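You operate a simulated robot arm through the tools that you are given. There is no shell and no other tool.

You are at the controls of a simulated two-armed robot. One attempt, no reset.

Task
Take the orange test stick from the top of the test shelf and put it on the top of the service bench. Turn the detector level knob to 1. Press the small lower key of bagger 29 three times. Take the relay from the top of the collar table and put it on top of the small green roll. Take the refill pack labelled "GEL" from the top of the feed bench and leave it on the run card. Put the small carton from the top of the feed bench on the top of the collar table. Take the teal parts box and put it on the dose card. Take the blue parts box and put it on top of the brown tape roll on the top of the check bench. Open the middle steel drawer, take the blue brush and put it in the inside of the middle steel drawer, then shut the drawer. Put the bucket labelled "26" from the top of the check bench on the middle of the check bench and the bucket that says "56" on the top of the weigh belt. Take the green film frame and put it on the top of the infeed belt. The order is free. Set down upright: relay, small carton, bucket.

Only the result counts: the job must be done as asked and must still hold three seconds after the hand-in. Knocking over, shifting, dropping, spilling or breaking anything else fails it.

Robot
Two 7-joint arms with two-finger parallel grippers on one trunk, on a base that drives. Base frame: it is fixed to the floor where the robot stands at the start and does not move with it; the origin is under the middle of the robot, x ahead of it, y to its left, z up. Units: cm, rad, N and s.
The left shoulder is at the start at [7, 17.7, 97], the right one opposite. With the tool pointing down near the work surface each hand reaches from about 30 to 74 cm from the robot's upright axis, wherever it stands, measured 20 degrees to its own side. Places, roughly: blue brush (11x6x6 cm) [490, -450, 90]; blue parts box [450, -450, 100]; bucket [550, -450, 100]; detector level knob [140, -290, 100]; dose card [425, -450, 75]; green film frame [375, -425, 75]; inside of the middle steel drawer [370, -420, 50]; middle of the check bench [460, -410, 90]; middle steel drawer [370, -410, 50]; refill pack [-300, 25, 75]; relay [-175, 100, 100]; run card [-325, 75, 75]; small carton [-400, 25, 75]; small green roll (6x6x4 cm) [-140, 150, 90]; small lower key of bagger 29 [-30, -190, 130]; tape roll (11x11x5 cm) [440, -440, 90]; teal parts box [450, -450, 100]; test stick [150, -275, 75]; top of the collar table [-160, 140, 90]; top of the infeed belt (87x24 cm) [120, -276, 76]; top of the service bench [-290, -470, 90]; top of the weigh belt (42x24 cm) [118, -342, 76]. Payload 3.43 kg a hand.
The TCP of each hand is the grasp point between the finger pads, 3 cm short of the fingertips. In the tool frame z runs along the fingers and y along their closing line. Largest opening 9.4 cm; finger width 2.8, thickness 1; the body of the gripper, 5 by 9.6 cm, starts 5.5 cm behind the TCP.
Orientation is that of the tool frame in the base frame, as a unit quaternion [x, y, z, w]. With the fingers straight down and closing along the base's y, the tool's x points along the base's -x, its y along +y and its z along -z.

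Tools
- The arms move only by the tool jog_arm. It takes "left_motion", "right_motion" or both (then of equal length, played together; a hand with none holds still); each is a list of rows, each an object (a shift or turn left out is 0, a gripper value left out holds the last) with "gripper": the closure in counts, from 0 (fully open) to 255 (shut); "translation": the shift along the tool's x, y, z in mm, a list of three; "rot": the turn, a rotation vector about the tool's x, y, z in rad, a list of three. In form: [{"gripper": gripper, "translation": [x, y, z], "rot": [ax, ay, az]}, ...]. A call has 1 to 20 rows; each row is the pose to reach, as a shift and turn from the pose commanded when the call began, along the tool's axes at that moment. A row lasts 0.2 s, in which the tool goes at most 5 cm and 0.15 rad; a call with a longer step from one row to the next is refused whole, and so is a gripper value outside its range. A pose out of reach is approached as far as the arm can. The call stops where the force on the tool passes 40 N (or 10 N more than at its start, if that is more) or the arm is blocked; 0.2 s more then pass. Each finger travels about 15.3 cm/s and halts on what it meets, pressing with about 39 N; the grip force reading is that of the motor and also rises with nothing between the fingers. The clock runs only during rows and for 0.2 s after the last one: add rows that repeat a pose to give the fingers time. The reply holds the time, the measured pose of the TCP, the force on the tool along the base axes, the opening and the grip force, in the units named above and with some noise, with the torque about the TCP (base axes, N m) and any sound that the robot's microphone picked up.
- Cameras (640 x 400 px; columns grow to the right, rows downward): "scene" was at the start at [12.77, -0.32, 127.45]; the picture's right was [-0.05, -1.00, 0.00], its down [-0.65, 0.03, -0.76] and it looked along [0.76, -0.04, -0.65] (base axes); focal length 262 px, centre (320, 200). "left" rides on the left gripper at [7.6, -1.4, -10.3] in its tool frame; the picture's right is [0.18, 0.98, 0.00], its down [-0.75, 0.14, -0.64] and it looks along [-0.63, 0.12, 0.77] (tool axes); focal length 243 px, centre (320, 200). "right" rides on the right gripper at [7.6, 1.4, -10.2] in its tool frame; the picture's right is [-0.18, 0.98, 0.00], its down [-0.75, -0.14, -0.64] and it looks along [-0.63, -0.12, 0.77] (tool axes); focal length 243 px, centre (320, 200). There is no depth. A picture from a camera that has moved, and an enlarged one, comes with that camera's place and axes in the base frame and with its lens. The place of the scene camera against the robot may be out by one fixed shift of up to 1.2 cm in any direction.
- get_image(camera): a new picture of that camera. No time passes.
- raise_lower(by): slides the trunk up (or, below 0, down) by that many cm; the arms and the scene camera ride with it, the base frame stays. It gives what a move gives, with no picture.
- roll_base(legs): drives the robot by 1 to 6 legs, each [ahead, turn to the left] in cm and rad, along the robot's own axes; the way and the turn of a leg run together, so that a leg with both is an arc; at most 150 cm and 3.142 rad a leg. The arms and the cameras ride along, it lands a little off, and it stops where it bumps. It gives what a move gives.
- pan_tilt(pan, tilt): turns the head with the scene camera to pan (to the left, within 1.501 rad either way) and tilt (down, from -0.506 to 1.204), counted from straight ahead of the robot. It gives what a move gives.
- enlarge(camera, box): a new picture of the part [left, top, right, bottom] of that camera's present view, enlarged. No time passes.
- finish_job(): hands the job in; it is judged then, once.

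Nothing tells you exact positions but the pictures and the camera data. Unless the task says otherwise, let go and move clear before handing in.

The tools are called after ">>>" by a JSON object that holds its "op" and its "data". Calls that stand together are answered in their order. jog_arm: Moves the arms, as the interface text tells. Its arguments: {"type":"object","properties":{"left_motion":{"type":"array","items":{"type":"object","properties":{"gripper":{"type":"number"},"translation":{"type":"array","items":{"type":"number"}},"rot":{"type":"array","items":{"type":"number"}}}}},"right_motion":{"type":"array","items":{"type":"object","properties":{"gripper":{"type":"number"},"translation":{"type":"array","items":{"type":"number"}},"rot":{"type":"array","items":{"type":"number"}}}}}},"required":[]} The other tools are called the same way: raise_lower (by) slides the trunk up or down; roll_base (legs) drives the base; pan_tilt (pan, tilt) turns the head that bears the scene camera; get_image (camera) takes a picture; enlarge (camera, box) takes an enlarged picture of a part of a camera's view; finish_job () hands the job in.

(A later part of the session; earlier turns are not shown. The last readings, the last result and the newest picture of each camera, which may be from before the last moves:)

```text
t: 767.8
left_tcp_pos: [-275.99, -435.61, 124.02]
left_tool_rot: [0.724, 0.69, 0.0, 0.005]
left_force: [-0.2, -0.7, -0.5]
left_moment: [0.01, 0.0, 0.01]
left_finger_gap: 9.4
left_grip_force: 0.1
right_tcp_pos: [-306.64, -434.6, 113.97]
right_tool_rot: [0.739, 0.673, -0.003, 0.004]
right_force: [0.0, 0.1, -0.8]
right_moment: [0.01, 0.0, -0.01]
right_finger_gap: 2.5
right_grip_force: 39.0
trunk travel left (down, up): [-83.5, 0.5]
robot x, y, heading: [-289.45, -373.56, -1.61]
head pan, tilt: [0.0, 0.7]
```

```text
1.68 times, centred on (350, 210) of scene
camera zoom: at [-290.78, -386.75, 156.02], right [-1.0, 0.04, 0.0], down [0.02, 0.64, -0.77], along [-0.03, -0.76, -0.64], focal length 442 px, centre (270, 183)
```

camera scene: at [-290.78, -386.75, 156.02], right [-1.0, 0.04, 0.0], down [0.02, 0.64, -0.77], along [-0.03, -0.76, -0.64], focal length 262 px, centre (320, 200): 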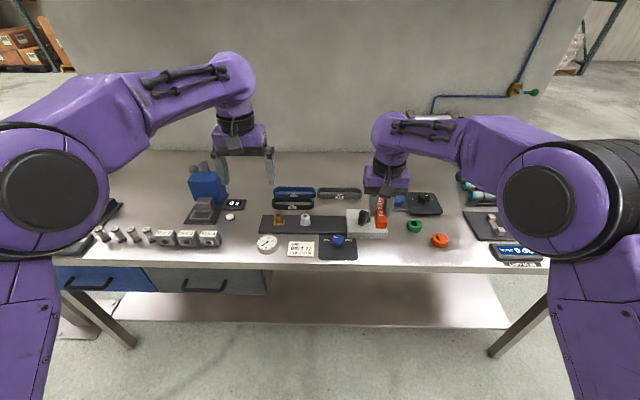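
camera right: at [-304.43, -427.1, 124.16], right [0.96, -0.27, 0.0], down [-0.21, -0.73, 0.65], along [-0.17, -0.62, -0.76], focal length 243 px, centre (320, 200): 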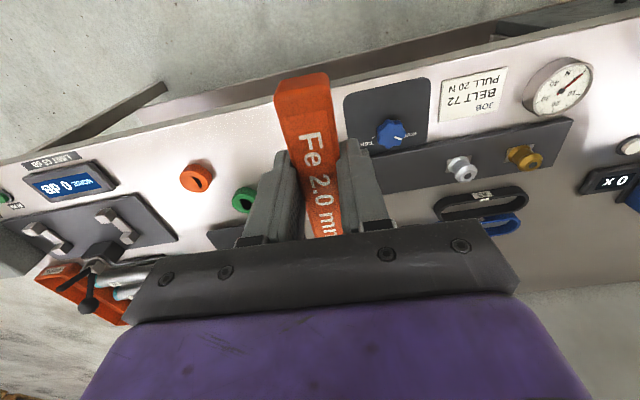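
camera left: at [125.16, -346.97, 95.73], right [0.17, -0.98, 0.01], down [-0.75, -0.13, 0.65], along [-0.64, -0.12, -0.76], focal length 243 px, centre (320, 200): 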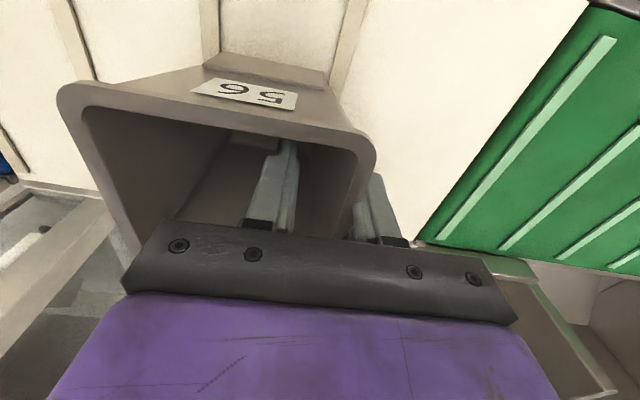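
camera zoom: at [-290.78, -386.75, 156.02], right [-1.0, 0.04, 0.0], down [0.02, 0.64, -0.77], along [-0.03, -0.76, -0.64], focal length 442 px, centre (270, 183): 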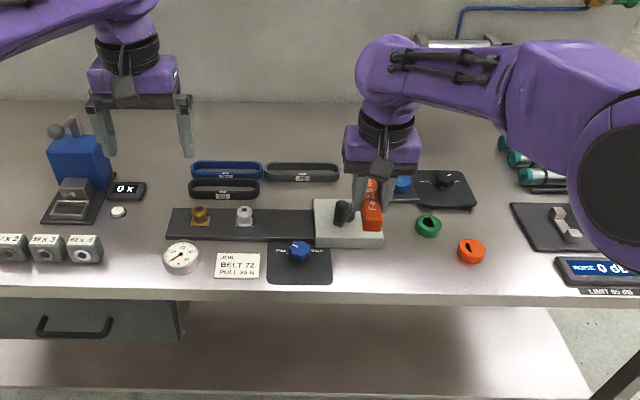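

There's a free lane about 7 cm wide between the grey fixture and the green ring, around [-320, -443.5]. I'll move the base 14 cm closer and bring the stick over it.

>>> {"op": "roll_base", "data": {"legs": [[14, 0]]}}

>>> {"op": "jog_arm", "data": {"right_motion": [{"translation": [10, -30, 0], "rot": [0, 0, -0.03]}, {"translation": [20, -65, 0], "rot": [0, 0, -0.06]}, {"translation": [30, -100, 0], "rot": [0, 0, -0.09]}, {"translation": [39, -132, 0], "rot": [0, 0, -0.09]}, {"translation": [39, -132, 40], "rot": [0, 0, -0.09]}, {"translation": [39, -132, 80], "rot": [0, 0, -0.09]}]}}

>>> {"op": "get_image", "data": {"camera": "right"}}

>>> {"op": "enlarge", "data": {"camera": "scene", "box": [260, 130, 500, 330]}}

```text
t: 769.1
left_tcp_pos: [-276.26, -449.42, 124.11]
left_tool_rot: [0.723, 0.691, -0.002, 0.006]
left_force: [0.3, -0.8, -0.5]
left_moment: [-0.02, -0.04, 0.01]
left_finger_gap: 9.4
left_grip_force: 0.0
right_tcp_pos: [-306.96, -448.38, 114.01]
right_tool_rot: [0.738, 0.675, -0.004, 0.005]
right_force: [0.0, 0.9, 0.2]
right_moment: [-0.02, -0.01, 0.02]
right_finger_gap: 2.52
right_grip_force: 39.3
trunk travel left (down, up): [-83.5, 0.5]
robot x, y, heading: [-290.21, -387.86, -1.608]
head pan, tilt: [0.0, 0.7]
```

```text
t: 770.5
left_tcp_pos: [-276.3, -449.75, 123.92]
left_tool_rot: [0.723, 0.691, 0.0, 0.005]
left_force: [0.1, -1.3, 0.3]
left_moment: [0.01, 0.01, 0.0]
left_finger_gap: 9.38
left_grip_force: 0.0
right_tcp_pos: [-319.93, -443.76, 105.79]
right_tool_rot: [0.707, 0.707, -0.002, 0.003]
right_force: [-0.9, -0.3, -0.6]
right_moment: [0.02, 0.0, 0.02]
right_finger_gap: 2.51
right_grip_force: 38.7
trunk travel left (down, up): [-83.5, 0.5]
robot x, y, heading: [-290.1, -387.27, -1.604]
head pan, tilt: [0.0, 0.7]
```

```text
taken
camera right: at [-318.4, -436.09, 115.97], right [0.98, -0.18, 0.0], down [-0.14, -0.75, 0.65], along [-0.12, -0.64, -0.76], focal length 243 px, centre (320, 200)
```

right: 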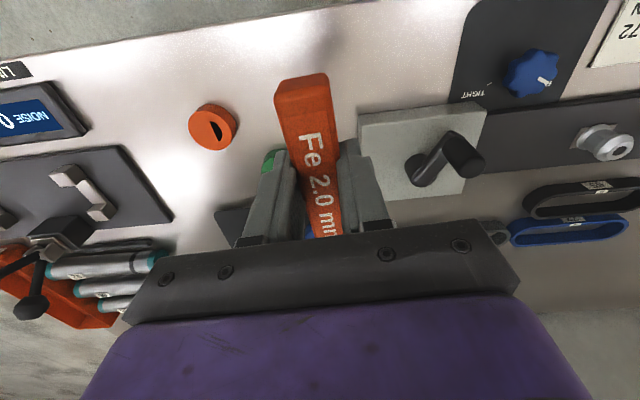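

```text
2.00 times, centred on (380, 230) of scene
camera zoom: at [-291.26, -401.05, 156.0], right [-1.0, 0.04, 0.0], down [0.02, 0.65, -0.76], along [-0.03, -0.76, -0.65], focal length 525 px, centre (200, 140)
```

zoom: 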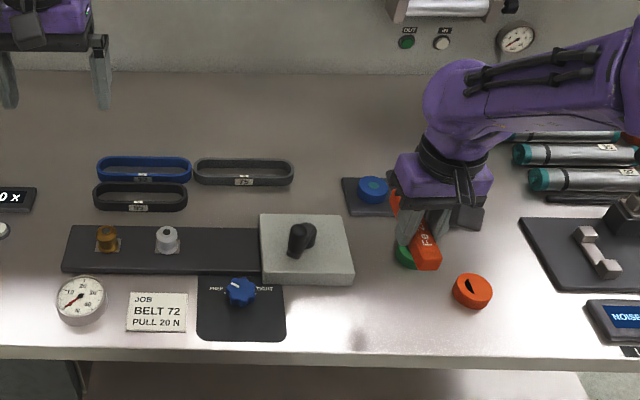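

The lane spans x -316.4 to -326. I'll centre on -321 and lower in steps until contact.

>>> {"op": "jog_arm", "data": {"right_motion": [{"translation": [8, -11, 20]}, {"translation": [8, -11, 50]}, {"translation": [8, -11, 80]}, {"translation": [8, -11, 95]}]}}

>>> {"op": "get_image", "data": {"camera": "right"}}

>>> {"op": "enlarge", "data": {"camera": "scene", "box": [300, 150, 500, 320]}}

```text
t: 771.5
left_tcp_pos: [-276.28, -449.64, 123.99]
left_tool_rot: [0.723, 0.69, -0.001, 0.005]
left_force: [-0.6, 1.2, -0.4]
left_moment: [-0.01, 0.03, 0.01]
left_finger_gap: 9.37
left_grip_force: 0.0
right_tcp_pos: [-321.0, -442.93, 96.33]
right_tool_rot: [0.708, 0.707, -0.003, 0.004]
right_force: [0.6, 0.4, 0.2]
right_moment: [0.0, 0.0, 0.03]
right_finger_gap: 2.47
right_grip_force: 38.4
trunk travel left (down, up): [-83.5, 0.5]
robot x, y, heading: [-289.95, -387.03, -1.605]
head pan, tilt: [0.0, 0.7]
```

```text
taken
camera right: at [-319.56, -435.34, 106.52], right [0.98, -0.19, 0.0], down [-0.14, -0.75, 0.65], along [-0.12, -0.64, -0.76], focal length 243 px, centre (320, 200)
```

right: 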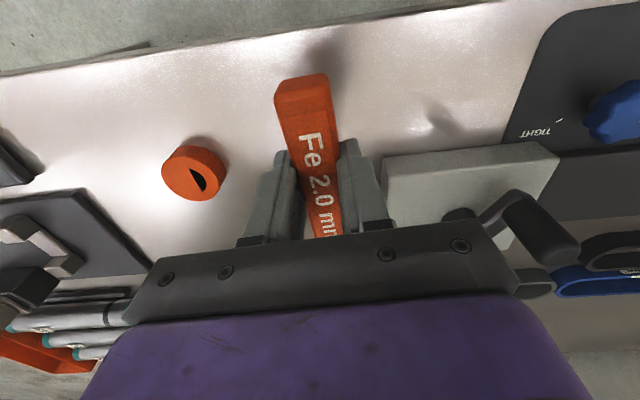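

```text
2.35 times, centred on (400, 235) of scene
camera zoom: at [-291.3, -400.81, 156.02], right [-1.0, 0.04, 0.0], down [0.02, 0.64, -0.76], along [-0.03, -0.76, -0.64], focal length 618 px, centre (132, 118)
```

zoom: 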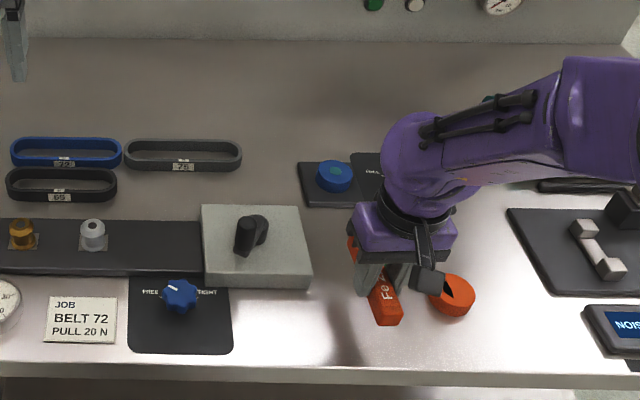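

>>> {"op": "jog_arm", "data": {"right_motion": [{"translation": [0, 0, 15]}, {"translation": [0, 0, 28]}, {"translation": [0, 0, 36]}, {"translation": [0, 0, 42]}]}}

>>> {"op": "get_image", "data": {"camera": "right"}}

```text
t: 772.5
left_tcp_pos: [-276.29, -449.56, 124.08]
left_tool_rot: [0.723, 0.691, 0.001, 0.006]
left_force: [-0.3, -0.1, -0.4]
left_moment: [0.0, -0.02, 0.01]
left_finger_gap: 9.4
left_grip_force: 0.1
right_tcp_pos: [-320.87, -443.04, 92.08]
right_tool_rot: [0.708, 0.706, -0.003, 0.005]
right_force: [1.0, 0.2, -0.8]
right_moment: [0.04, -0.01, -0.03]
right_finger_gap: 2.48
right_grip_force: 39.0
trunk travel left (down, up): [-83.5, 0.5]
robot x, y, heading: [-289.9, -387.48, -1.604]
head pan, tilt: [0.0, 0.7]
```

```text
taken
camera right: at [-319.44, -435.41, 102.33], right [0.98, -0.18, 0.0], down [-0.14, -0.75, 0.65], along [-0.12, -0.64, -0.76], focal length 243 px, centre (320, 200)
```

right: 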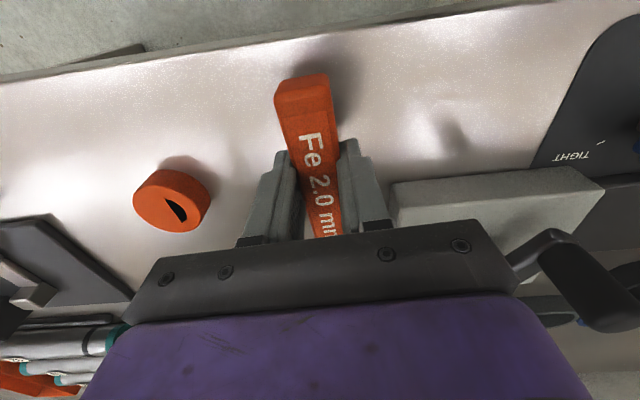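

>>> {"op": "jog_arm", "data": {"right_motion": [{"translation": [0, 0, 6]}, {"translation": [0, 0, 11]}, {"translation": [0, 0, 15]}, {"translation": [0, 0, 18]}, {"translation": [0, 0, 21]}]}}

>>> {"op": "get_image", "data": {"camera": "right"}}

```text
t: 773.7
left_tcp_pos: [-276.28, -449.55, 123.92]
left_tool_rot: [0.723, 0.691, 0.0, 0.005]
left_force: [-0.6, -0.4, 0.0]
left_moment: [0.0, 0.0, -0.02]
left_finger_gap: 9.39
left_grip_force: 0.0
right_tcp_pos: [-320.9, -443.12, 90.01]
right_tool_rot: [0.708, 0.706, -0.004, 0.004]
right_force: [-1.1, 0.2, -0.7]
right_moment: [0.01, 0.0, -0.01]
right_finger_gap: 2.48
right_grip_force: 38.8
trunk travel left (down, up): [-83.5, 0.5]
robot x, y, heading: [-290.39, -387.26, -1.604]
head pan, tilt: [0.0, 0.7]
```

```text
taken
camera right: at [-319.46, -435.4, 100.27], right [0.98, -0.19, 0.0], down [-0.14, -0.75, 0.65], along [-0.12, -0.64, -0.76], focal length 243 px, centre (320, 200)
```

right: 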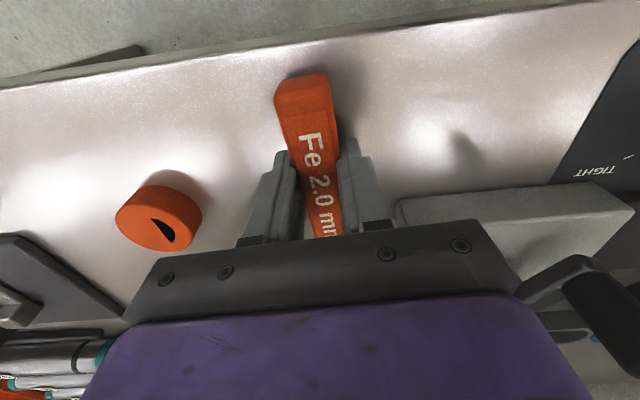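

>>> {"op": "jog_arm", "data": {"right_motion": [{"translation": [0, 0, 4]}, {"translation": [0, 0, 8]}, {"translation": [0, 0, 11]}, {"translation": [0, 0, 14]}]}}

```text
t: 774.7
left_tcp_pos: [-276.14, -449.37, 124.05]
left_tool_rot: [0.723, 0.691, -0.002, 0.005]
left_force: [0.3, -0.9, -0.3]
left_moment: [-0.02, -0.02, 0.01]
left_finger_gap: 9.38
left_grip_force: 0.1
right_tcp_pos: [-320.89, -442.95, 89.12]
right_tool_rot: [0.708, 0.706, -0.007, 0.006]
right_force: [-4.0, -2.9, 29.6]
right_moment: [0.63, 0.09, 0.1]
right_finger_gap: 2.51
right_grip_force: 39.1
trunk travel left (down, up): [-83.5, 0.5]
robot x, y, heading: [-289.99, -387.48, -1.607]
head pan, tilt: [0.0, 0.7]
```

The stick is on the bench surface (z about 86). I'll ease off, open to a moderate gap and rise.

>>> {"op": "jog_arm", "data": {"right_motion": [{"translation": [0, 0, -5]}, {"translation": [0, 0, -5], "gripper": 150}, {"translation": [0, 0, -5], "gripper": 140}, {"translation": [0, 0, -5], "gripper": 140}, {"translation": [0, 0, -30]}, {"translation": [0, 0, -70]}, {"translation": [0, 0, -110]}, {"translation": [0, 0, -150]}, {"translation": [0, 0, -190]}]}}

>>> {"op": "get_image", "data": {"camera": "right"}}

>>> {"op": "enlarge", "data": {"camera": "scene", "box": [260, 130, 500, 330]}}

```text
t: 776.7
left_tcp_pos: [-276.15, -449.49, 124.02]
left_tool_rot: [0.723, 0.691, -0.001, 0.005]
left_force: [0.1, 0.2, -0.9]
left_moment: [-0.06, 0.0, 0.01]
left_finger_gap: 9.41
left_grip_force: 0.0
right_tcp_pos: [-320.8, -442.6, 107.63]
right_tool_rot: [0.708, 0.706, -0.004, 0.004]
right_force: [-0.1, -1.0, 1.2]
right_moment: [0.0, 0.0, -0.02]
right_finger_gap: 4.25
right_grip_force: 0.1
trunk travel left (down, up): [-83.5, 0.5]
robot x, y, heading: [-289.81, -387.24, -1.608]
head pan, tilt: [0.0, 0.7]
```

```text
taken
camera right: at [-319.37, -435.03, 117.86], right [0.98, -0.19, 0.0], down [-0.14, -0.75, 0.65], along [-0.12, -0.64, -0.76], focal length 243 px, centre (320, 200)
```

right: 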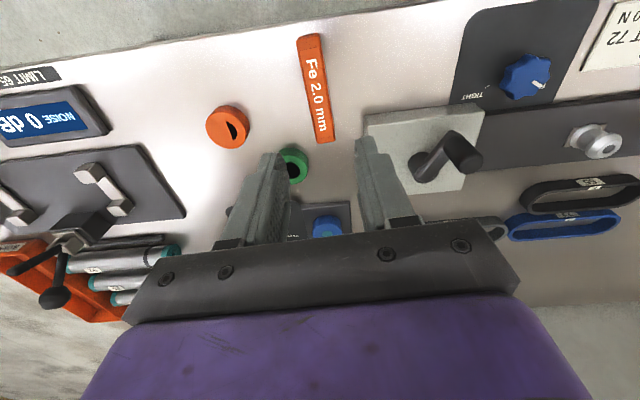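

```text
2.00 times, centred on (380, 230) of scene
camera zoom: at [-291.21, -400.65, 156.02], right [-1.0, 0.04, 0.0], down [0.02, 0.64, -0.77], along [-0.03, -0.77, -0.64], focal length 525 px, centre (200, 140)
```

zoom: 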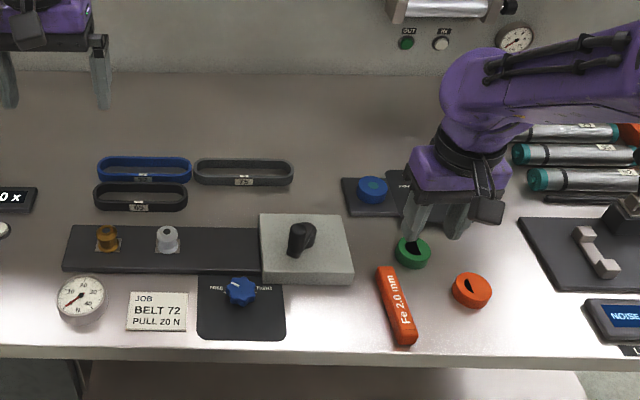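

The orange stick lies on the service bench, nothing else disturbed. Next: feed bench and collar table to the north. I'll tuck the hands, back up and turn around to look.

>>> {"op": "jog_arm", "data": {"right_motion": [{"translation": [20, 20, -20]}, {"translation": [45, 40, -40]}, {"translation": [65, 55, -60]}, {"translation": [65, 55, -80]}]}}

>>> {"op": "roll_base", "data": {"legs": [[-15, 0], [0, -1.53]]}}

>>> {"op": "pan_tilt", "data": {"pan": -0.9, "tilt": 0.25}}

>>> {"op": "get_image", "data": {"camera": "scene"}}

>>> {"op": "pan_tilt", "data": {"pan": -1.5, "tilt": 0.25}}

>>> {"op": "get_image", "data": {"camera": "scene"}}

```text
t: 777.7
left_tcp_pos: [-276.32, -449.57, 124.02]
left_tool_rot: [0.722, 0.692, 0.0, 0.005]
left_force: [-0.3, -0.4, 0.1]
left_moment: [-0.02, -0.01, 0.0]
left_finger_gap: 9.43
left_grip_force: 0.1
right_tcp_pos: [-315.63, -435.99, 115.62]
right_tool_rot: [0.707, 0.707, -0.003, 0.005]
right_force: [-0.3, -0.1, 0.3]
right_moment: [-0.02, 0.0, -0.04]
right_finger_gap: 4.23
right_grip_force: 0.1
trunk travel left (down, up): [-83.5, 0.5]
robot x, y, heading: [-289.89, -387.65, -1.604]
head pan, tilt: [0.0, 0.7]
```

```text
t: 782.8
left_tcp_pos: [-350.8, -389.85, 124.05]
left_tool_rot: [1.0, 0.008, -0.004, 0.002]
left_force: [-0.7, 0.5, -0.1]
left_moment: [-0.01, 0.0, -0.02]
left_finger_gap: 9.41
left_grip_force: 0.1
right_tcp_pos: [-339.66, -349.82, 115.52]
right_tool_rot: [1.0, 0.03, -0.004, 0.001]
right_force: [-0.1, 0.0, -0.1]
right_moment: [0.04, -0.03, -0.03]
right_finger_gap: 4.25
right_grip_force: 0.1
trunk travel left (down, up): [-83.5, 0.5]
robot x, y, heading: [-289.74, -372.54, -3.114]
head pan, tilt: [0.0, 0.7]
```

```text
t: 784.0
left_tcp_pos: [-350.76, -389.79, 123.98]
left_tool_rot: [1.0, 0.008, -0.003, 0.003]
left_force: [0.0, -0.3, 1.1]
left_moment: [-0.02, -0.02, 0.0]
left_finger_gap: 9.43
left_grip_force: 0.0
right_tcp_pos: [-339.75, -349.75, 115.53]
right_tool_rot: [1.0, 0.03, -0.004, 0.001]
right_force: [0.6, -0.3, -0.4]
right_moment: [0.04, 0.03, 0.01]
right_finger_gap: 4.26
right_grip_force: 0.1
trunk travel left (down, up): [-83.5, 0.5]
robot x, y, heading: [-289.37, -372.13, -3.117]
head pan, tilt: [-0.901, 0.25]
```

```text
taken
camera scene: at [-301.27, -365.05, 160.1], right [0.77, 0.64, 0.0], down [0.16, -0.19, -0.97], along [-0.62, 0.74, -0.25], focal length 262 px, centre (320, 200)
```

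scene: 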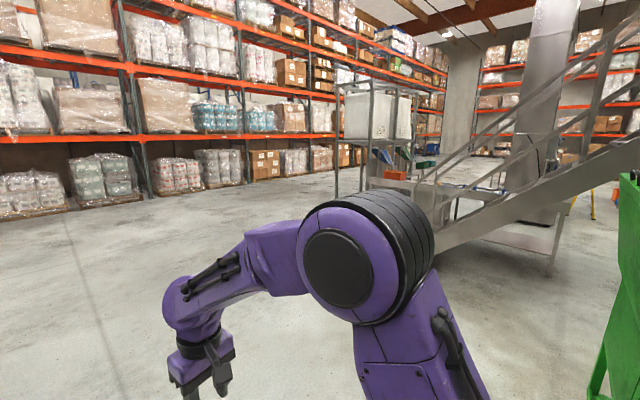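

```text
t: 785.0
left_tcp_pos: [-350.74, -389.71, 124.06]
left_tool_rot: [1.0, 0.007, -0.003, 0.003]
left_force: [-0.1, -0.2, -0.1]
left_moment: [0.01, 0.0, 0.01]
left_finger_gap: 9.41
left_grip_force: 0.0
right_tcp_pos: [-339.7, -349.69, 115.54]
right_tool_rot: [1.0, 0.03, -0.005, 0.001]
right_force: [0.0, 0.1, 0.0]
right_moment: [0.02, -0.01, -0.02]
right_finger_gap: 4.22
right_grip_force: 0.1
trunk travel left (down, up): [-83.5, 0.5]
robot x, y, heading: [-289.35, -372.46, -3.115]
head pan, tilt: [-1.499, 0.25]
```

```text
taken
camera scene: at [-296.19, -362.91, 160.1], right [1.0, 0.1, 0.0], down [0.02, -0.25, -0.97], along [-0.1, 0.96, -0.25], focal length 262 px, centre (320, 200)
```

scene: 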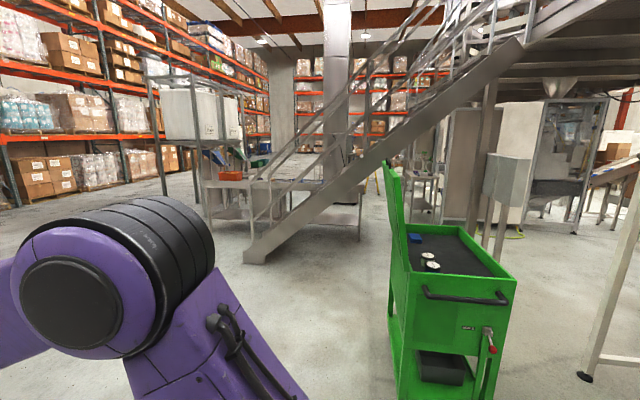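

Stairs block the feed bench from the south, so I'll reach its north side around the west: the floor between x -1000 and -515 is open. I'll drive west, then north.

>>> {"op": "roll_base", "data": {"legs": [[150, 0], [145, 0], [0, -1.6], [150, 0], [150, 0]]}}

>>> {"op": "pan_tilt", "data": {"pan": -0.4, "tilt": 0.3}}

>>> {"op": "get_image", "data": {"camera": "scene"}}

>>> {"op": "pan_tilt", "data": {"pan": 0.1, "tilt": 0.3}}

>>> {"op": "get_image", "data": {"camera": "scene"}}

```text
t: 817.3
left_tcp_pos: [-600.59, -16.07, 124.11]
left_tool_rot: [-0.7, 0.714, 0.005, 0.001]
left_force: [1.0, 0.2, -0.5]
left_moment: [0.0, 0.01, -0.01]
left_finger_gap: 9.4
left_grip_force: 0.0
right_tcp_pos: [-561.2, -28.66, 115.53]
right_tool_rot: [0.715, -0.699, -0.005, -0.003]
right_force: [1.1, -0.4, -0.4]
right_moment: [0.01, 0.01, -0.01]
right_finger_gap: 4.25
right_grip_force: 0.1
trunk travel left (down, up): [-83.5, 0.5]
robot x, y, heading: [-585.5, -77.96, 1.558]
head pan, tilt: [-1.499, 0.25]
```

```text
t: 818.6
left_tcp_pos: [-600.77, -15.87, 123.99]
left_tool_rot: [-0.7, 0.714, 0.005, 0.001]
left_force: [-0.5, 0.1, -0.1]
left_moment: [-0.05, -0.02, 0.01]
left_finger_gap: 9.38
left_grip_force: 0.1
right_tcp_pos: [-561.09, -28.46, 115.52]
right_tool_rot: [0.715, -0.699, -0.004, -0.003]
right_force: [-0.4, -0.1, -0.6]
right_moment: [-0.01, 0.01, 0.0]
right_finger_gap: 4.24
right_grip_force: 0.1
trunk travel left (down, up): [-83.5, 0.5]
robot x, y, heading: [-585.56, -78.09, 1.554]
head pan, tilt: [-0.4, 0.3]
```

```text
taken
camera scene: at [-582.33, -64.19, 159.63], right [0.92, -0.4, 0.0], down [-0.12, -0.27, -0.96], along [0.38, 0.88, -0.3], focal length 262 px, centre (320, 200)
```

scene: 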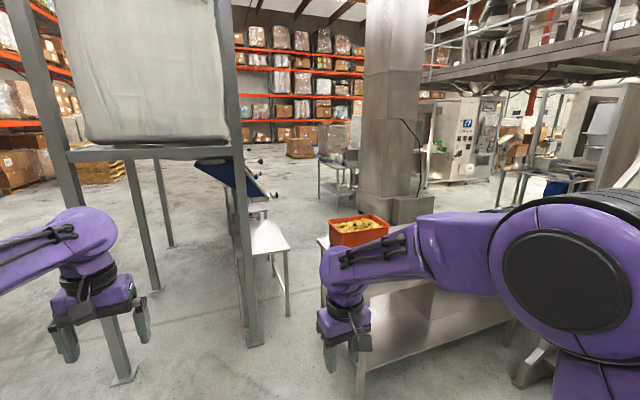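

```text
t: 819.6
left_tcp_pos: [-600.68, -16.06, 123.92]
left_tool_rot: [-0.699, 0.715, 0.005, 0.001]
left_force: [1.1, 0.0, -0.5]
left_moment: [-0.02, -0.03, 0.01]
left_finger_gap: 9.39
left_grip_force: 0.0
right_tcp_pos: [-561.14, -28.59, 115.47]
right_tool_rot: [0.715, -0.699, -0.005, -0.003]
right_force: [0.3, -0.2, -0.1]
right_moment: [0.0, -0.01, -0.02]
right_finger_gap: 4.25
right_grip_force: 0.1
trunk travel left (down, up): [-83.5, 0.5]
robot x, y, heading: [-585.42, -77.94, 1.556]
head pan, tilt: [0.099, 0.3]
```

```text
taken
camera scene: at [-586.88, -63.46, 159.63], right [1.0, 0.09, 0.0], down [0.03, -0.29, -0.96], along [-0.08, 0.95, -0.3], focal length 262 px, centre (320, 200)
```

scene: 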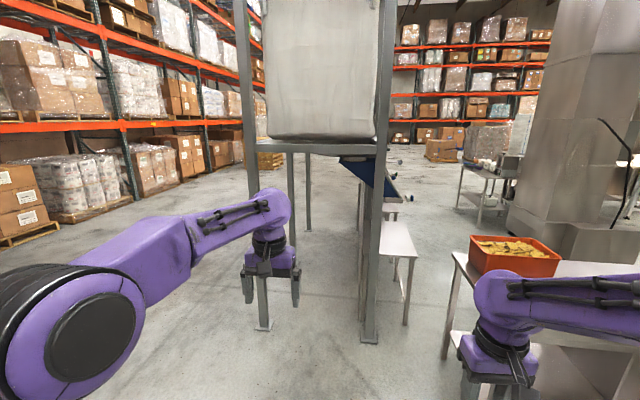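

A hopper frame blocks the way straight north (x -645 to -562, y 98–285). Before choosing a way round, I'll look at the feed bench from here.

>>> {"op": "pan_tilt", "data": {"pan": -1.1, "tilt": 0.35}}

>>> {"op": "get_image", "data": {"camera": "scene"}}

>>> {"op": "pan_tilt", "data": {"pan": -1.5, "tilt": 0.2}}

>>> {"op": "get_image", "data": {"camera": "scene"}}

```text
t: 821.0
left_tcp_pos: [-600.69, -15.97, 123.94]
left_tool_rot: [-0.699, 0.715, 0.005, 0.001]
left_force: [-1.9, -0.6, -0.6]
left_moment: [0.0, 0.01, 0.02]
left_finger_gap: 9.41
left_grip_force: 0.1
right_tcp_pos: [-561.02, -28.62, 115.42]
right_tool_rot: [0.715, -0.699, -0.004, -0.003]
right_force: [0.7, -0.1, 0.6]
right_moment: [-0.02, -0.01, 0.01]
right_finger_gap: 4.25
right_grip_force: 0.0
trunk travel left (down, up): [-83.5, 0.5]
robot x, y, heading: [-585.73, -77.78, 1.559]
head pan, tilt: [-1.1, 0.351]
```

```text
taken
camera scene: at [-577.73, -68.61, 159.16], right [0.44, -0.9, 0.0], down [-0.31, -0.15, -0.94], along [0.84, 0.42, -0.34], focal length 262 px, centre (320, 200)
```

scene: 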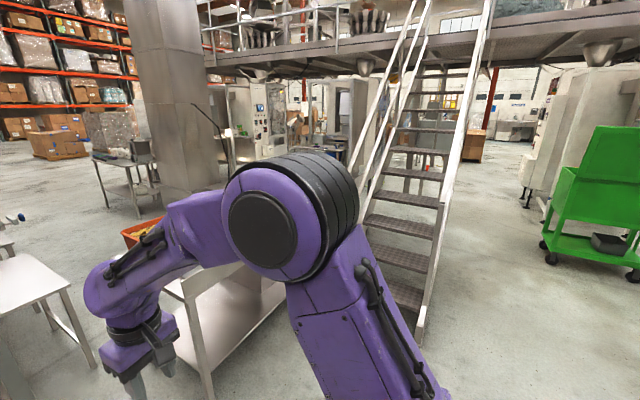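

```text
t: 821.8
left_tcp_pos: [-600.8, -15.99, 123.93]
left_tool_rot: [-0.7, 0.714, 0.005, 0.002]
left_force: [-0.5, 0.1, 0.6]
left_moment: [0.01, 0.02, 0.0]
left_finger_gap: 9.38
left_grip_force: 0.0
right_tcp_pos: [-561.17, -28.55, 115.59]
right_tool_rot: [0.715, -0.699, -0.005, -0.003]
right_force: [0.0, 0.3, 0.1]
right_moment: [0.01, 0.0, 0.0]
right_finger_gap: 4.21
right_grip_force: 0.2
trunk travel left (down, up): [-83.5, 0.5]
robot x, y, heading: [-585.15, -78.19, 1.558]
head pan, tilt: [-1.499, 0.201]
```

```text
taken
camera scene: at [-576.78, -72.19, 160.55], right [0.06, -1.0, 0.0], down [-0.2, -0.01, -0.98], along [0.98, 0.06, -0.2], focal length 262 px, centre (320, 200)
```

scene: 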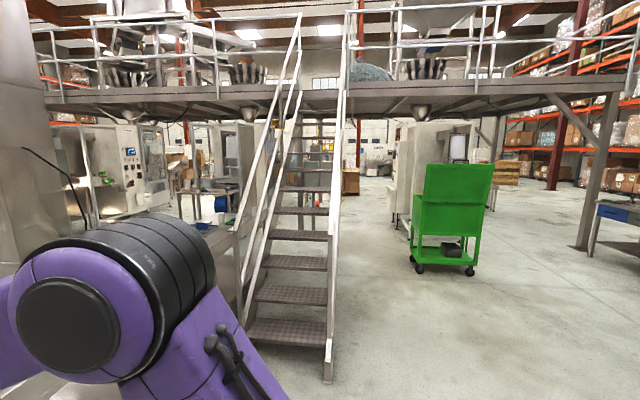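

The stairs rule out the south side. I'll go round the hopper frame: west to x -716, north to y 350, then east.

>>> {"op": "roll_base", "data": {"legs": [[0, 1.584], [130, 0], [0, -1.571], [150, 0], [150, 0]]}}

>>> {"op": "pan_tilt", "data": {"pan": -0.7, "tilt": 0.3}}

>>> {"op": "get_image", "data": {"camera": "scene"}}

>>> {"op": "pan_tilt", "data": {"pan": 0, "tilt": 0.3}}

>>> {"op": "get_image", "data": {"camera": "scene"}}

```text
t: 850.0
left_tcp_pos: [-704.88, 287.35, 124.03]
left_tool_rot: [-0.677, 0.736, 0.006, 0.001]
left_force: [0.5, -0.6, -0.4]
left_moment: [-0.01, 0.01, -0.04]
left_finger_gap: 9.39
left_grip_force: 0.1
right_tcp_pos: [-666.05, 272.28, 115.68]
right_tool_rot: [-0.692, 0.721, 0.004, 0.003]
right_force: [-0.2, 0.4, -0.1]
right_moment: [0.0, -0.02, 0.01]
right_finger_gap: 4.23
right_grip_force: 0.0
trunk travel left (down, up): [-83.5, 0.5]
robot x, y, heading: [-693.48, 224.74, 1.498]
head pan, tilt: [-1.499, 0.201]
```

```text
t: 851.2
left_tcp_pos: [-704.7, 287.44, 124.0]
left_tool_rot: [-0.677, 0.736, 0.006, 0.001]
left_force: [0.0, 0.0, -0.5]
left_moment: [0.0, 0.02, 0.01]
left_finger_gap: 9.41
left_grip_force: 0.1
right_tcp_pos: [-666.0, 272.38, 115.48]
right_tool_rot: [-0.693, 0.721, 0.003, 0.004]
right_force: [0.8, 0.2, 0.1]
right_moment: [0.03, 0.02, -0.01]
right_finger_gap: 4.25
right_grip_force: 0.2
trunk travel left (down, up): [-83.5, 0.5]
robot x, y, heading: [-693.42, 224.56, 1.496]
head pan, tilt: [-0.7, 0.3]
```

```text
taken
camera scene: at [-687.15, 236.5, 159.63], right [0.71, -0.7, 0.0], down [-0.21, -0.21, -0.96], along [0.67, 0.68, -0.3], focal length 262 px, centre (320, 200)
```

scene: 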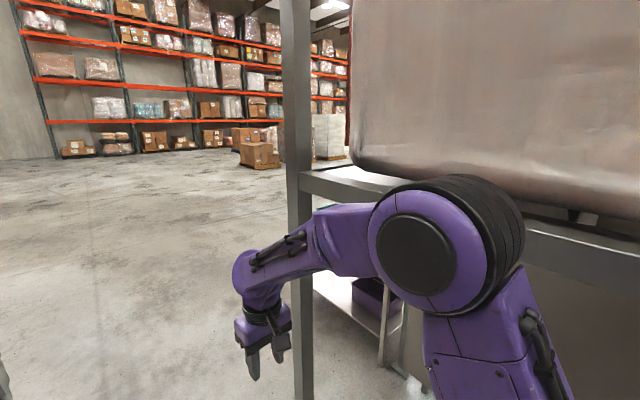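

```text
t: 852.2
left_tcp_pos: [-704.83, 287.4, 123.97]
left_tool_rot: [-0.677, 0.736, 0.005, 0.001]
left_force: [-1.0, -0.1, 0.2]
left_moment: [0.0, 0.0, 0.03]
left_finger_gap: 9.4
left_grip_force: 0.1
right_tcp_pos: [-666.09, 272.46, 115.51]
right_tool_rot: [-0.693, 0.721, 0.005, 0.003]
right_force: [0.1, 0.0, -0.5]
right_moment: [-0.01, 0.02, 0.0]
right_finger_gap: 4.25
right_grip_force: 0.1
trunk travel left (down, up): [-83.5, 0.5]
robot x, y, heading: [-693.09, 224.6, 1.496]
head pan, tilt: [0.0, 0.3]
```

```text
taken
camera scene: at [-692.98, 239.16, 159.63], right [1.0, -0.08, 0.0], down [-0.02, -0.29, -0.96], along [0.07, 0.95, -0.3], focal length 262 px, centre (320, 200)
```

scene: 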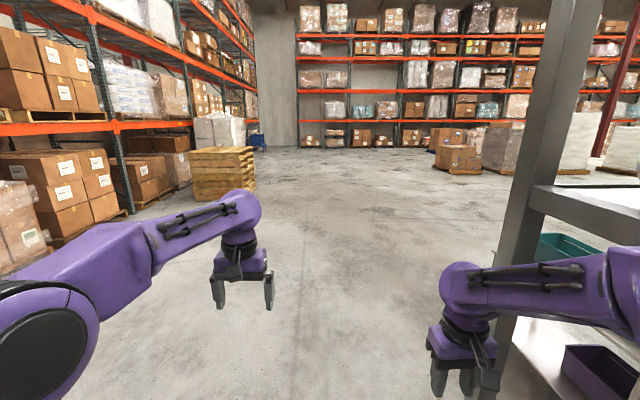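

I'm near the hopper frame on my right; its north end is about y = 310. I'll steer slightly away, drive further north and then look east.

>>> {"op": "roll_base", "data": {"legs": [[0, 0.1], [150, 0], [0, -1.6]]}}

>>> {"op": "pan_tilt", "data": {"pan": -0.3, "tilt": 0.35}}

>>> {"op": "get_image", "data": {"camera": "scene"}}

```text
t: 864.2
left_tcp_pos: [-638.67, 394.62, 123.97]
left_tool_rot: [-0.007, 1.0, 0.003, 0.004]
left_force: [-0.2, 0.3, -0.1]
left_moment: [0.01, 0.01, -0.02]
left_finger_gap: 9.38
left_grip_force: 0.0
right_tcp_pos: [-649.86, 354.72, 115.61]
right_tool_rot: [-0.028, 1.0, 0.0, 0.005]
right_force: [0.1, 0.6, 0.0]
right_moment: [0.0, 0.0, 0.0]
right_finger_gap: 4.25
right_grip_force: 0.1
trunk travel left (down, up): [-83.5, 0.5]
robot x, y, heading: [-699.86, 377.43, 0.016]
head pan, tilt: [0.0, 0.3]
```

```text
t: 865.0
left_tcp_pos: [-638.7, 394.5, 124.0]
left_tool_rot: [-0.007, 1.0, 0.003, 0.005]
left_force: [-0.1, -0.5, -0.2]
left_moment: [0.01, -0.03, 0.0]
left_finger_gap: 9.41
left_grip_force: 0.0
right_tcp_pos: [-649.79, 354.53, 115.49]
right_tool_rot: [-0.028, 1.0, 0.0, 0.005]
right_force: [0.4, 0.1, -0.3]
right_moment: [0.02, 0.01, 0.04]
right_finger_gap: 4.26
right_grip_force: 0.1
trunk travel left (down, up): [-83.5, 0.5]
robot x, y, heading: [-700.16, 377.07, 0.024]
head pan, tilt: [-0.3, 0.351]
```

```text
taken
camera scene: at [-686.65, 374.84, 159.16], right [-0.27, -0.96, 0.0], down [-0.33, 0.09, -0.94], along [0.9, -0.26, -0.34], focal length 262 px, centre (320, 200)
```

scene: 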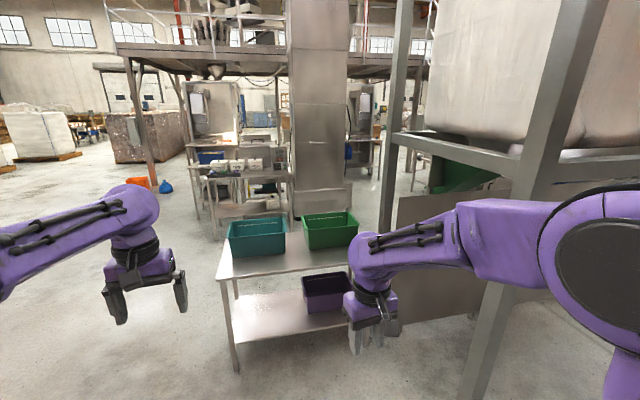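

A bins table stands ahead (y 315–400), so I'll pass north of it along y about 470 and then come down at x about -415.

>>> {"op": "roll_base", "data": {"legs": [[0, 1.55], [95, 0], [0, -1.571], [150, 0]]}}

>>> {"op": "pan_tilt", "data": {"pan": -0.6, "tilt": 0.4}}

>>> {"op": "get_image", "data": {"camera": "scene"}}

>>> {"op": "pan_tilt", "data": {"pan": 0, "tilt": 0.4}}

>>> {"op": "get_image", "data": {"camera": "scene"}}

```text
t: 884.7
left_tcp_pos: [-489.79, 494.17, 124.13]
left_tool_rot: [-0.012, 1.0, 0.003, 0.003]
left_force: [0.4, 0.4, -0.2]
left_moment: [-0.05, 0.01, -0.03]
left_finger_gap: 9.41
left_grip_force: 0.1
right_tcp_pos: [-500.43, 454.05, 115.55]
right_tool_rot: [-0.034, 0.999, 0.001, 0.005]
right_force: [0.2, 0.2, -0.1]
right_moment: [-0.01, 0.02, -0.05]
right_finger_gap: 4.24
right_grip_force: 0.1
trunk travel left (down, up): [-83.5, 0.5]
robot x, y, heading: [-550.84, 475.96, 0.033]
head pan, tilt: [-0.3, 0.351]
```

```text
t: 885.5
left_tcp_pos: [-489.64, 494.24, 123.98]
left_tool_rot: [-0.013, 1.0, 0.003, 0.004]
left_force: [-0.4, 0.3, 0.3]
left_moment: [0.0, 0.0, -0.01]
left_finger_gap: 9.39
left_grip_force: 0.1
right_tcp_pos: [-500.49, 454.0, 115.56]
right_tool_rot: [-0.034, 0.999, 0.001, 0.005]
right_force: [-0.3, 0.1, 0.5]
right_moment: [-0.01, -0.01, 0.01]
right_finger_gap: 4.22
right_grip_force: 0.1
trunk travel left (down, up): [-83.5, 0.5]
robot x, y, heading: [-550.75, 476.35, 0.032]
head pan, tilt: [-0.6, 0.4]
```

```text
taken
camera scene: at [-538.67, 471.41, 158.7], right [-0.54, -0.84, 0.0], down [-0.33, 0.21, -0.92], along [0.78, -0.49, -0.39], focal length 262 px, centre (320, 200)
```

scene: 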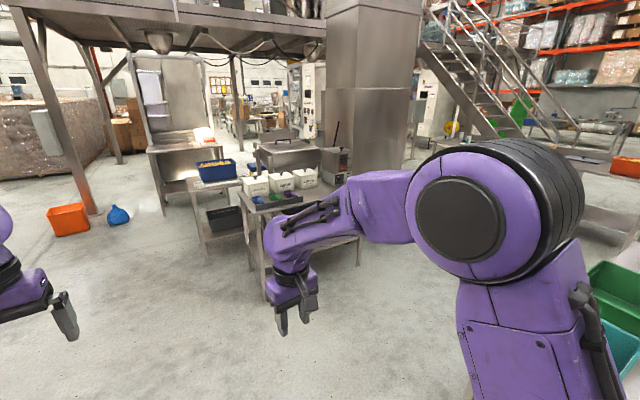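

```text
t: 886.5
left_tcp_pos: [-489.73, 494.17, 124.0]
left_tool_rot: [-0.012, 1.0, 0.003, 0.004]
left_force: [0.5, -0.3, 0.2]
left_moment: [-0.05, 0.03, -0.02]
left_finger_gap: 9.38
left_grip_force: 0.2
right_tcp_pos: [-500.59, 454.06, 115.56]
right_tool_rot: [-0.034, 0.999, 0.001, 0.005]
right_force: [0.4, 0.1, -0.9]
right_moment: [0.01, 0.0, -0.04]
right_finger_gap: 4.24
right_grip_force: 0.1
trunk travel left (down, up): [-83.5, 0.5]
robot x, y, heading: [-550.75, 476.27, 0.029]
head pan, tilt: [0.0, 0.4]
```

```text
taken
camera scene: at [-537.27, 476.67, 158.7], right [0.03, -1.0, 0.0], down [-0.39, -0.01, -0.92], along [0.92, 0.03, -0.39], focal length 262 px, centre (320, 200)
```

scene: 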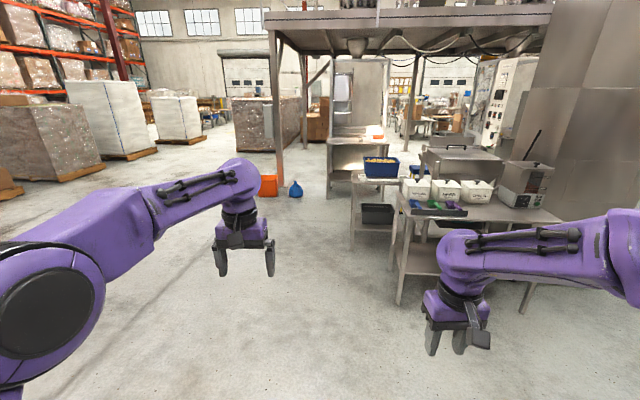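

The gap between the bins table (x -525) and the pillar table (x -375) is 150 cm. I'll drive to x -450 and then south toward the feed bench.

>>> {"op": "roll_base", "data": {"legs": [[100, 0], [0, -1.602], [140, 0]]}}

>>> {"op": "pan_tilt", "data": {"pan": 0, "tilt": 0.4}}

>>> {"op": "get_image", "data": {"camera": "scene"}}

>>> {"op": "pan_tilt", "data": {"pan": 0.7, "tilt": 0.4}}

>>> {"op": "get_image", "data": {"camera": "scene"}}

```text
t: 902.0
left_tcp_pos: [-437.78, 280.73, 124.01]
left_tool_rot: [0.712, 0.702, -0.001, 0.004]
left_force: [0.8, 0.4, -0.1]
left_moment: [-0.01, -0.01, -0.01]
left_finger_gap: 9.41
left_grip_force: 0.1
right_tcp_pos: [-477.43, 293.1, 115.59]
right_tool_rot: [0.697, 0.717, -0.003, 0.006]
right_force: [0.3, 0.2, 0.1]
right_moment: [0.0, 0.0, 0.0]
right_finger_gap: 4.24
right_grip_force: 0.1
trunk travel left (down, up): [-83.5, 0.5]
robot x, y, heading: [-453.6, 342.38, -1.576]
head pan, tilt: [0.0, 0.4]
```

```text
t: 902.6
left_tcp_pos: [-437.82, 280.69, 124.01]
left_tool_rot: [0.711, 0.703, -0.002, 0.005]
left_force: [0.0, 0.1, 0.3]
left_moment: [0.01, -0.03, -0.02]
left_finger_gap: 9.42
left_grip_force: 0.1
right_tcp_pos: [-477.43, 292.99, 115.58]
right_tool_rot: [0.697, 0.717, -0.003, 0.005]
right_force: [-0.4, -0.4, -0.2]
right_moment: [-0.02, 0.01, -0.03]
right_finger_gap: 4.22
right_grip_force: 0.0
trunk travel left (down, up): [-83.5, 0.5]
robot x, y, heading: [-453.19, 342.19, -1.578]
head pan, tilt: [0.0, 0.4]
```

```text
taken
camera scene: at [-454.23, 328.31, 158.7], right [-1.0, 0.01, 0.0], down [0.0, 0.39, -0.92], along [0.0, -0.92, -0.39], focal length 262 px, centre (320, 200)
```

scene: 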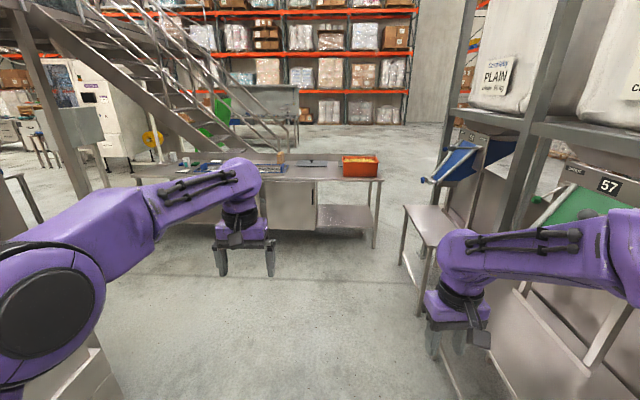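

```text
t: 903.6
left_tcp_pos: [-437.74, 280.72, 124.1]
left_tool_rot: [0.712, 0.702, -0.001, 0.006]
left_force: [0.2, -0.3, -0.7]
left_moment: [-0.01, -0.05, 0.05]
left_finger_gap: 9.4
left_grip_force: 0.0
right_tcp_pos: [-477.38, 293.04, 115.57]
right_tool_rot: [0.697, 0.717, -0.003, 0.004]
right_force: [-0.3, -0.3, -0.2]
right_moment: [-0.02, -0.04, 0.04]
right_finger_gap: 4.26
right_grip_force: 0.1
trunk travel left (down, up): [-83.5, 0.5]
robot x, y, heading: [-453.35, 342.46, -1.578]
head pan, tilt: [0.7, 0.4]
```

```text
taken
camera scene: at [-448.27, 330.43, 158.7], right [-0.77, -0.64, 0.0], down [-0.25, 0.3, -0.92], along [0.59, -0.71, -0.39], focal length 262 px, centre (320, 200)
```

scene: 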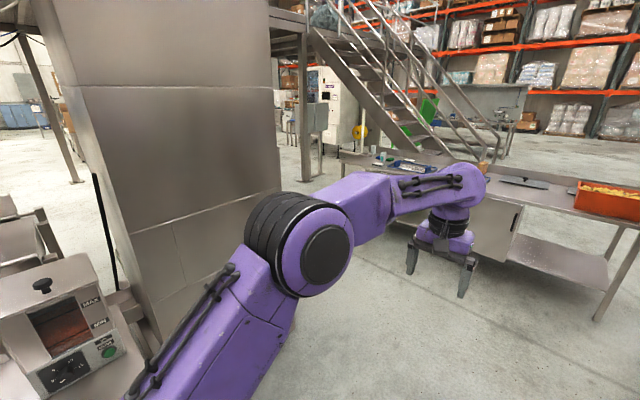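

The feed bench is right ahead with its items. I'll zoom in on them.

>>> {"op": "pan_tilt", "data": {"pan": 0.25, "tilt": 0.4}}

>>> {"op": "enlarge", "data": {"camera": "scene", "box": [180, 120, 480, 240]}}

>>> {"op": "get_image", "data": {"camera": "scene"}}

```text
t: 904.5
left_tcp_pos: [-437.72, 280.72, 124.0]
left_tool_rot: [0.713, 0.702, -0.001, 0.005]
left_force: [0.1, -0.4, -0.9]
left_moment: [0.03, -0.03, -0.01]
left_finger_gap: 9.41
left_grip_force: 0.1
right_tcp_pos: [-477.47, 293.01, 115.58]
right_tool_rot: [0.697, 0.717, -0.003, 0.004]
right_force: [-0.4, 0.6, 0.1]
right_moment: [-0.01, 0.02, -0.03]
right_finger_gap: 4.25
right_grip_force: 0.1
trunk travel left (down, up): [-83.5, 0.5]
robot x, y, heading: [-453.32, 342.59, -1.577]
head pan, tilt: [0.25, 0.4]
```

```text
2.13 times, centred on (330, 180) of scene
camera zoom: at [-451.93, 328.56, 158.7], right [-0.97, -0.24, 0.0], down [-0.09, 0.38, -0.92], along [0.22, -0.89, -0.39], focal length 560 px, centre (299, 243)
```

zoom: 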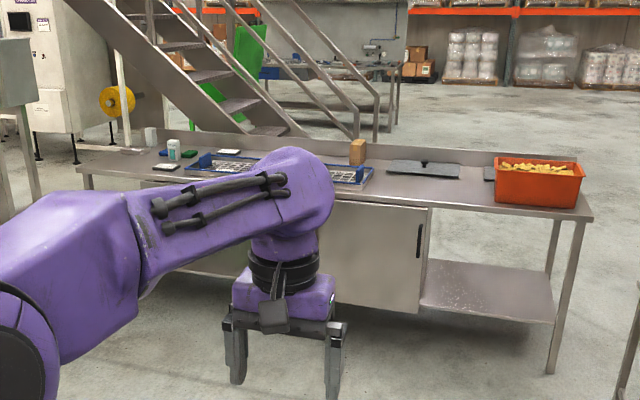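

```text
taken
camera scene: at [-451.93, 328.56, 158.7], right [-0.97, -0.24, 0.0], down [-0.09, 0.38, -0.92], along [0.22, -0.89, -0.39], focal length 262 px, centre (320, 200)
```

scene: 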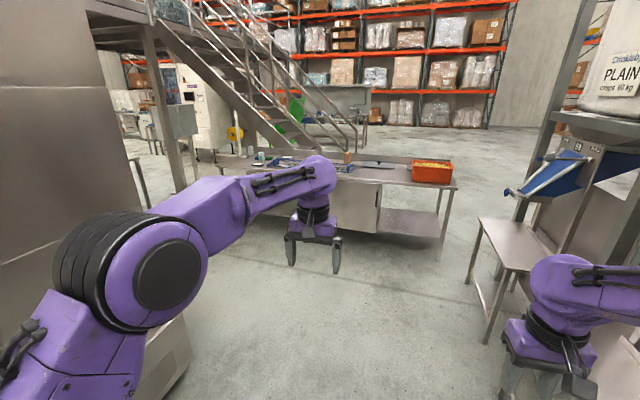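

The small carton stands near the far edge at about [-412, 34]; the refill items are further left. I'll drive closer to the bench's north side.

>>> {"op": "roll_base", "data": {"legs": [[0, 0.37], [185, 0], [0, -0.364]]}}

>>> {"op": "pan_tilt", "data": {"pan": 0.0, "tilt": 0.5}}

>>> {"op": "get_image", "data": {"camera": "scene"}}

>>> {"op": "enlarge", "data": {"camera": "scene", "box": [160, 130, 440, 290]}}

```text
refused: 185 is not a number from -150 to 150
```

```text
t: 905.3
left_tcp_pos: [-437.77, 280.68, 123.99]
left_tool_rot: [0.712, 0.702, -0.001, 0.004]
left_force: [-0.4, -0.5, -0.5]
left_moment: [0.04, 0.0, 0.01]
left_finger_gap: 9.39
left_grip_force: 0.1
right_tcp_pos: [-477.51, 293.11, 115.51]
right_tool_rot: [0.697, 0.717, -0.004, 0.005]
right_force: [-0.2, -0.3, -0.4]
right_moment: [-0.02, 0.0, -0.04]
right_finger_gap: 4.25
right_grip_force: 0.0
trunk travel left (down, up): [-83.5, 0.5]
robot x, y, heading: [-453.11, 342.36, -1.574]
head pan, tilt: [0.0, 0.499]
```

```text
taken
camera scene: at [-454.22, 328.45, 157.79], right [-1.0, 0.0, 0.0], down [0.0, 0.48, -0.88], along [0.0, -0.88, -0.48], focal length 262 px, centre (320, 200)
```

scene: 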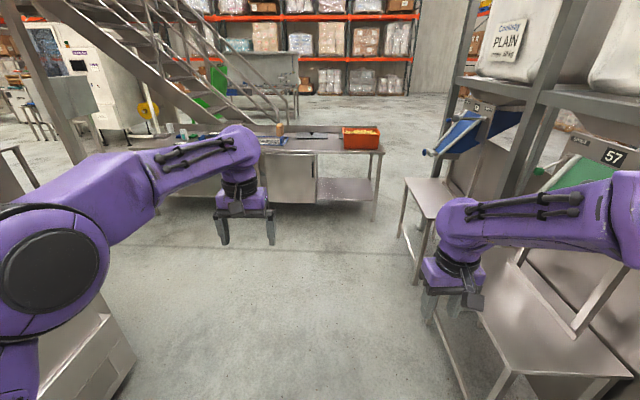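

```text
2.29 times, centred on (300, 210) of scene
camera zoom: at [-454.22, 328.45, 157.79], right [-1.0, 0.0, 0.0], down [0.0, 0.48, -0.88], along [0.0, -0.88, -0.48], focal length 600 px, centre (366, 177)
```

zoom: 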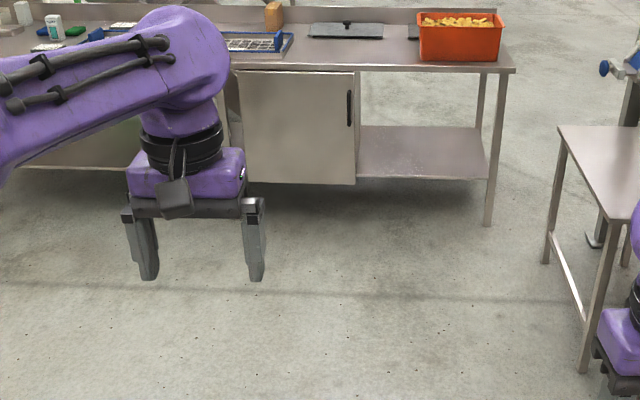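

>>> {"op": "roll_base", "data": {"legs": [[0, 0.37], [150, 0], [25, 0], [0, -0.367]]}}

>>> {"op": "get_image", "data": {"camera": "scene"}}

>>> {"op": "enlarge", "data": {"camera": "scene", "box": [180, 120, 460, 280]}}

```text
t: 916.4
left_tcp_pos: [-375.38, 117.06, 124.03]
left_tool_rot: [0.715, 0.699, -0.001, 0.005]
left_force: [-0.3, -0.8, -0.4]
left_moment: [-0.01, -0.01, -0.01]
left_finger_gap: 9.42
left_grip_force: 0.0
right_tcp_pos: [-415.04, 129.63, 115.61]
right_tool_rot: [0.699, 0.715, -0.004, 0.005]
right_force: [1.1, 0.1, -0.1]
right_moment: [-0.02, 0.04, 0.02]
right_finger_gap: 4.26
right_grip_force: 0.2
trunk travel left (down, up): [-83.5, 0.5]
robot x, y, heading: [-390.99, 178.98, -1.583]
head pan, tilt: [0.0, 0.499]
```

```text
taken
camera scene: at [-391.5, 164.91, 157.79], right [-1.0, 0.01, 0.0], down [0.0, 0.48, -0.88], along [-0.01, -0.88, -0.48], focal length 262 px, centre (320, 200)
```

scene: 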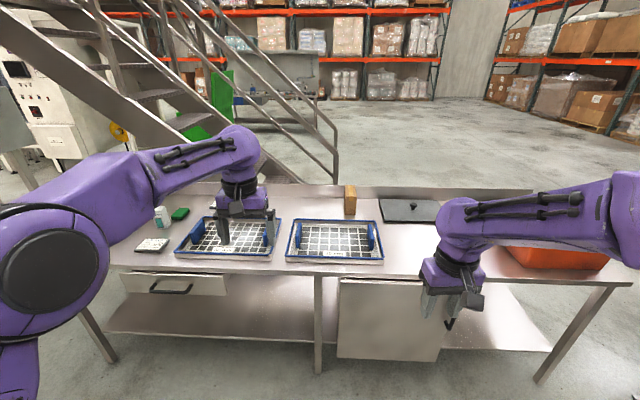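

```text
2.29 times, centred on (320, 200) of scene
camera zoom: at [-391.5, 164.91, 157.79], right [-1.0, 0.01, 0.0], down [0.0, 0.48, -0.88], along [-0.01, -0.88, -0.48], focal length 600 px, centre (320, 200)
```

zoom: 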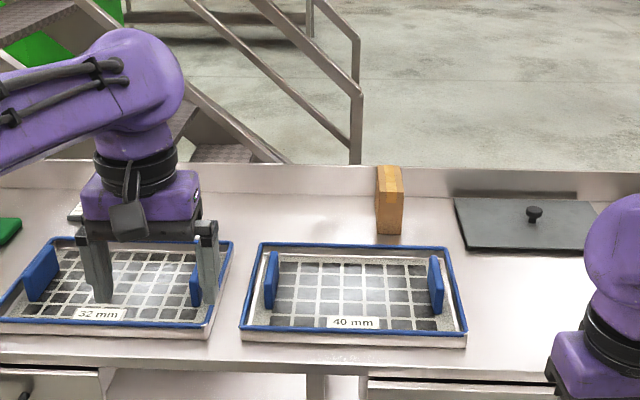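

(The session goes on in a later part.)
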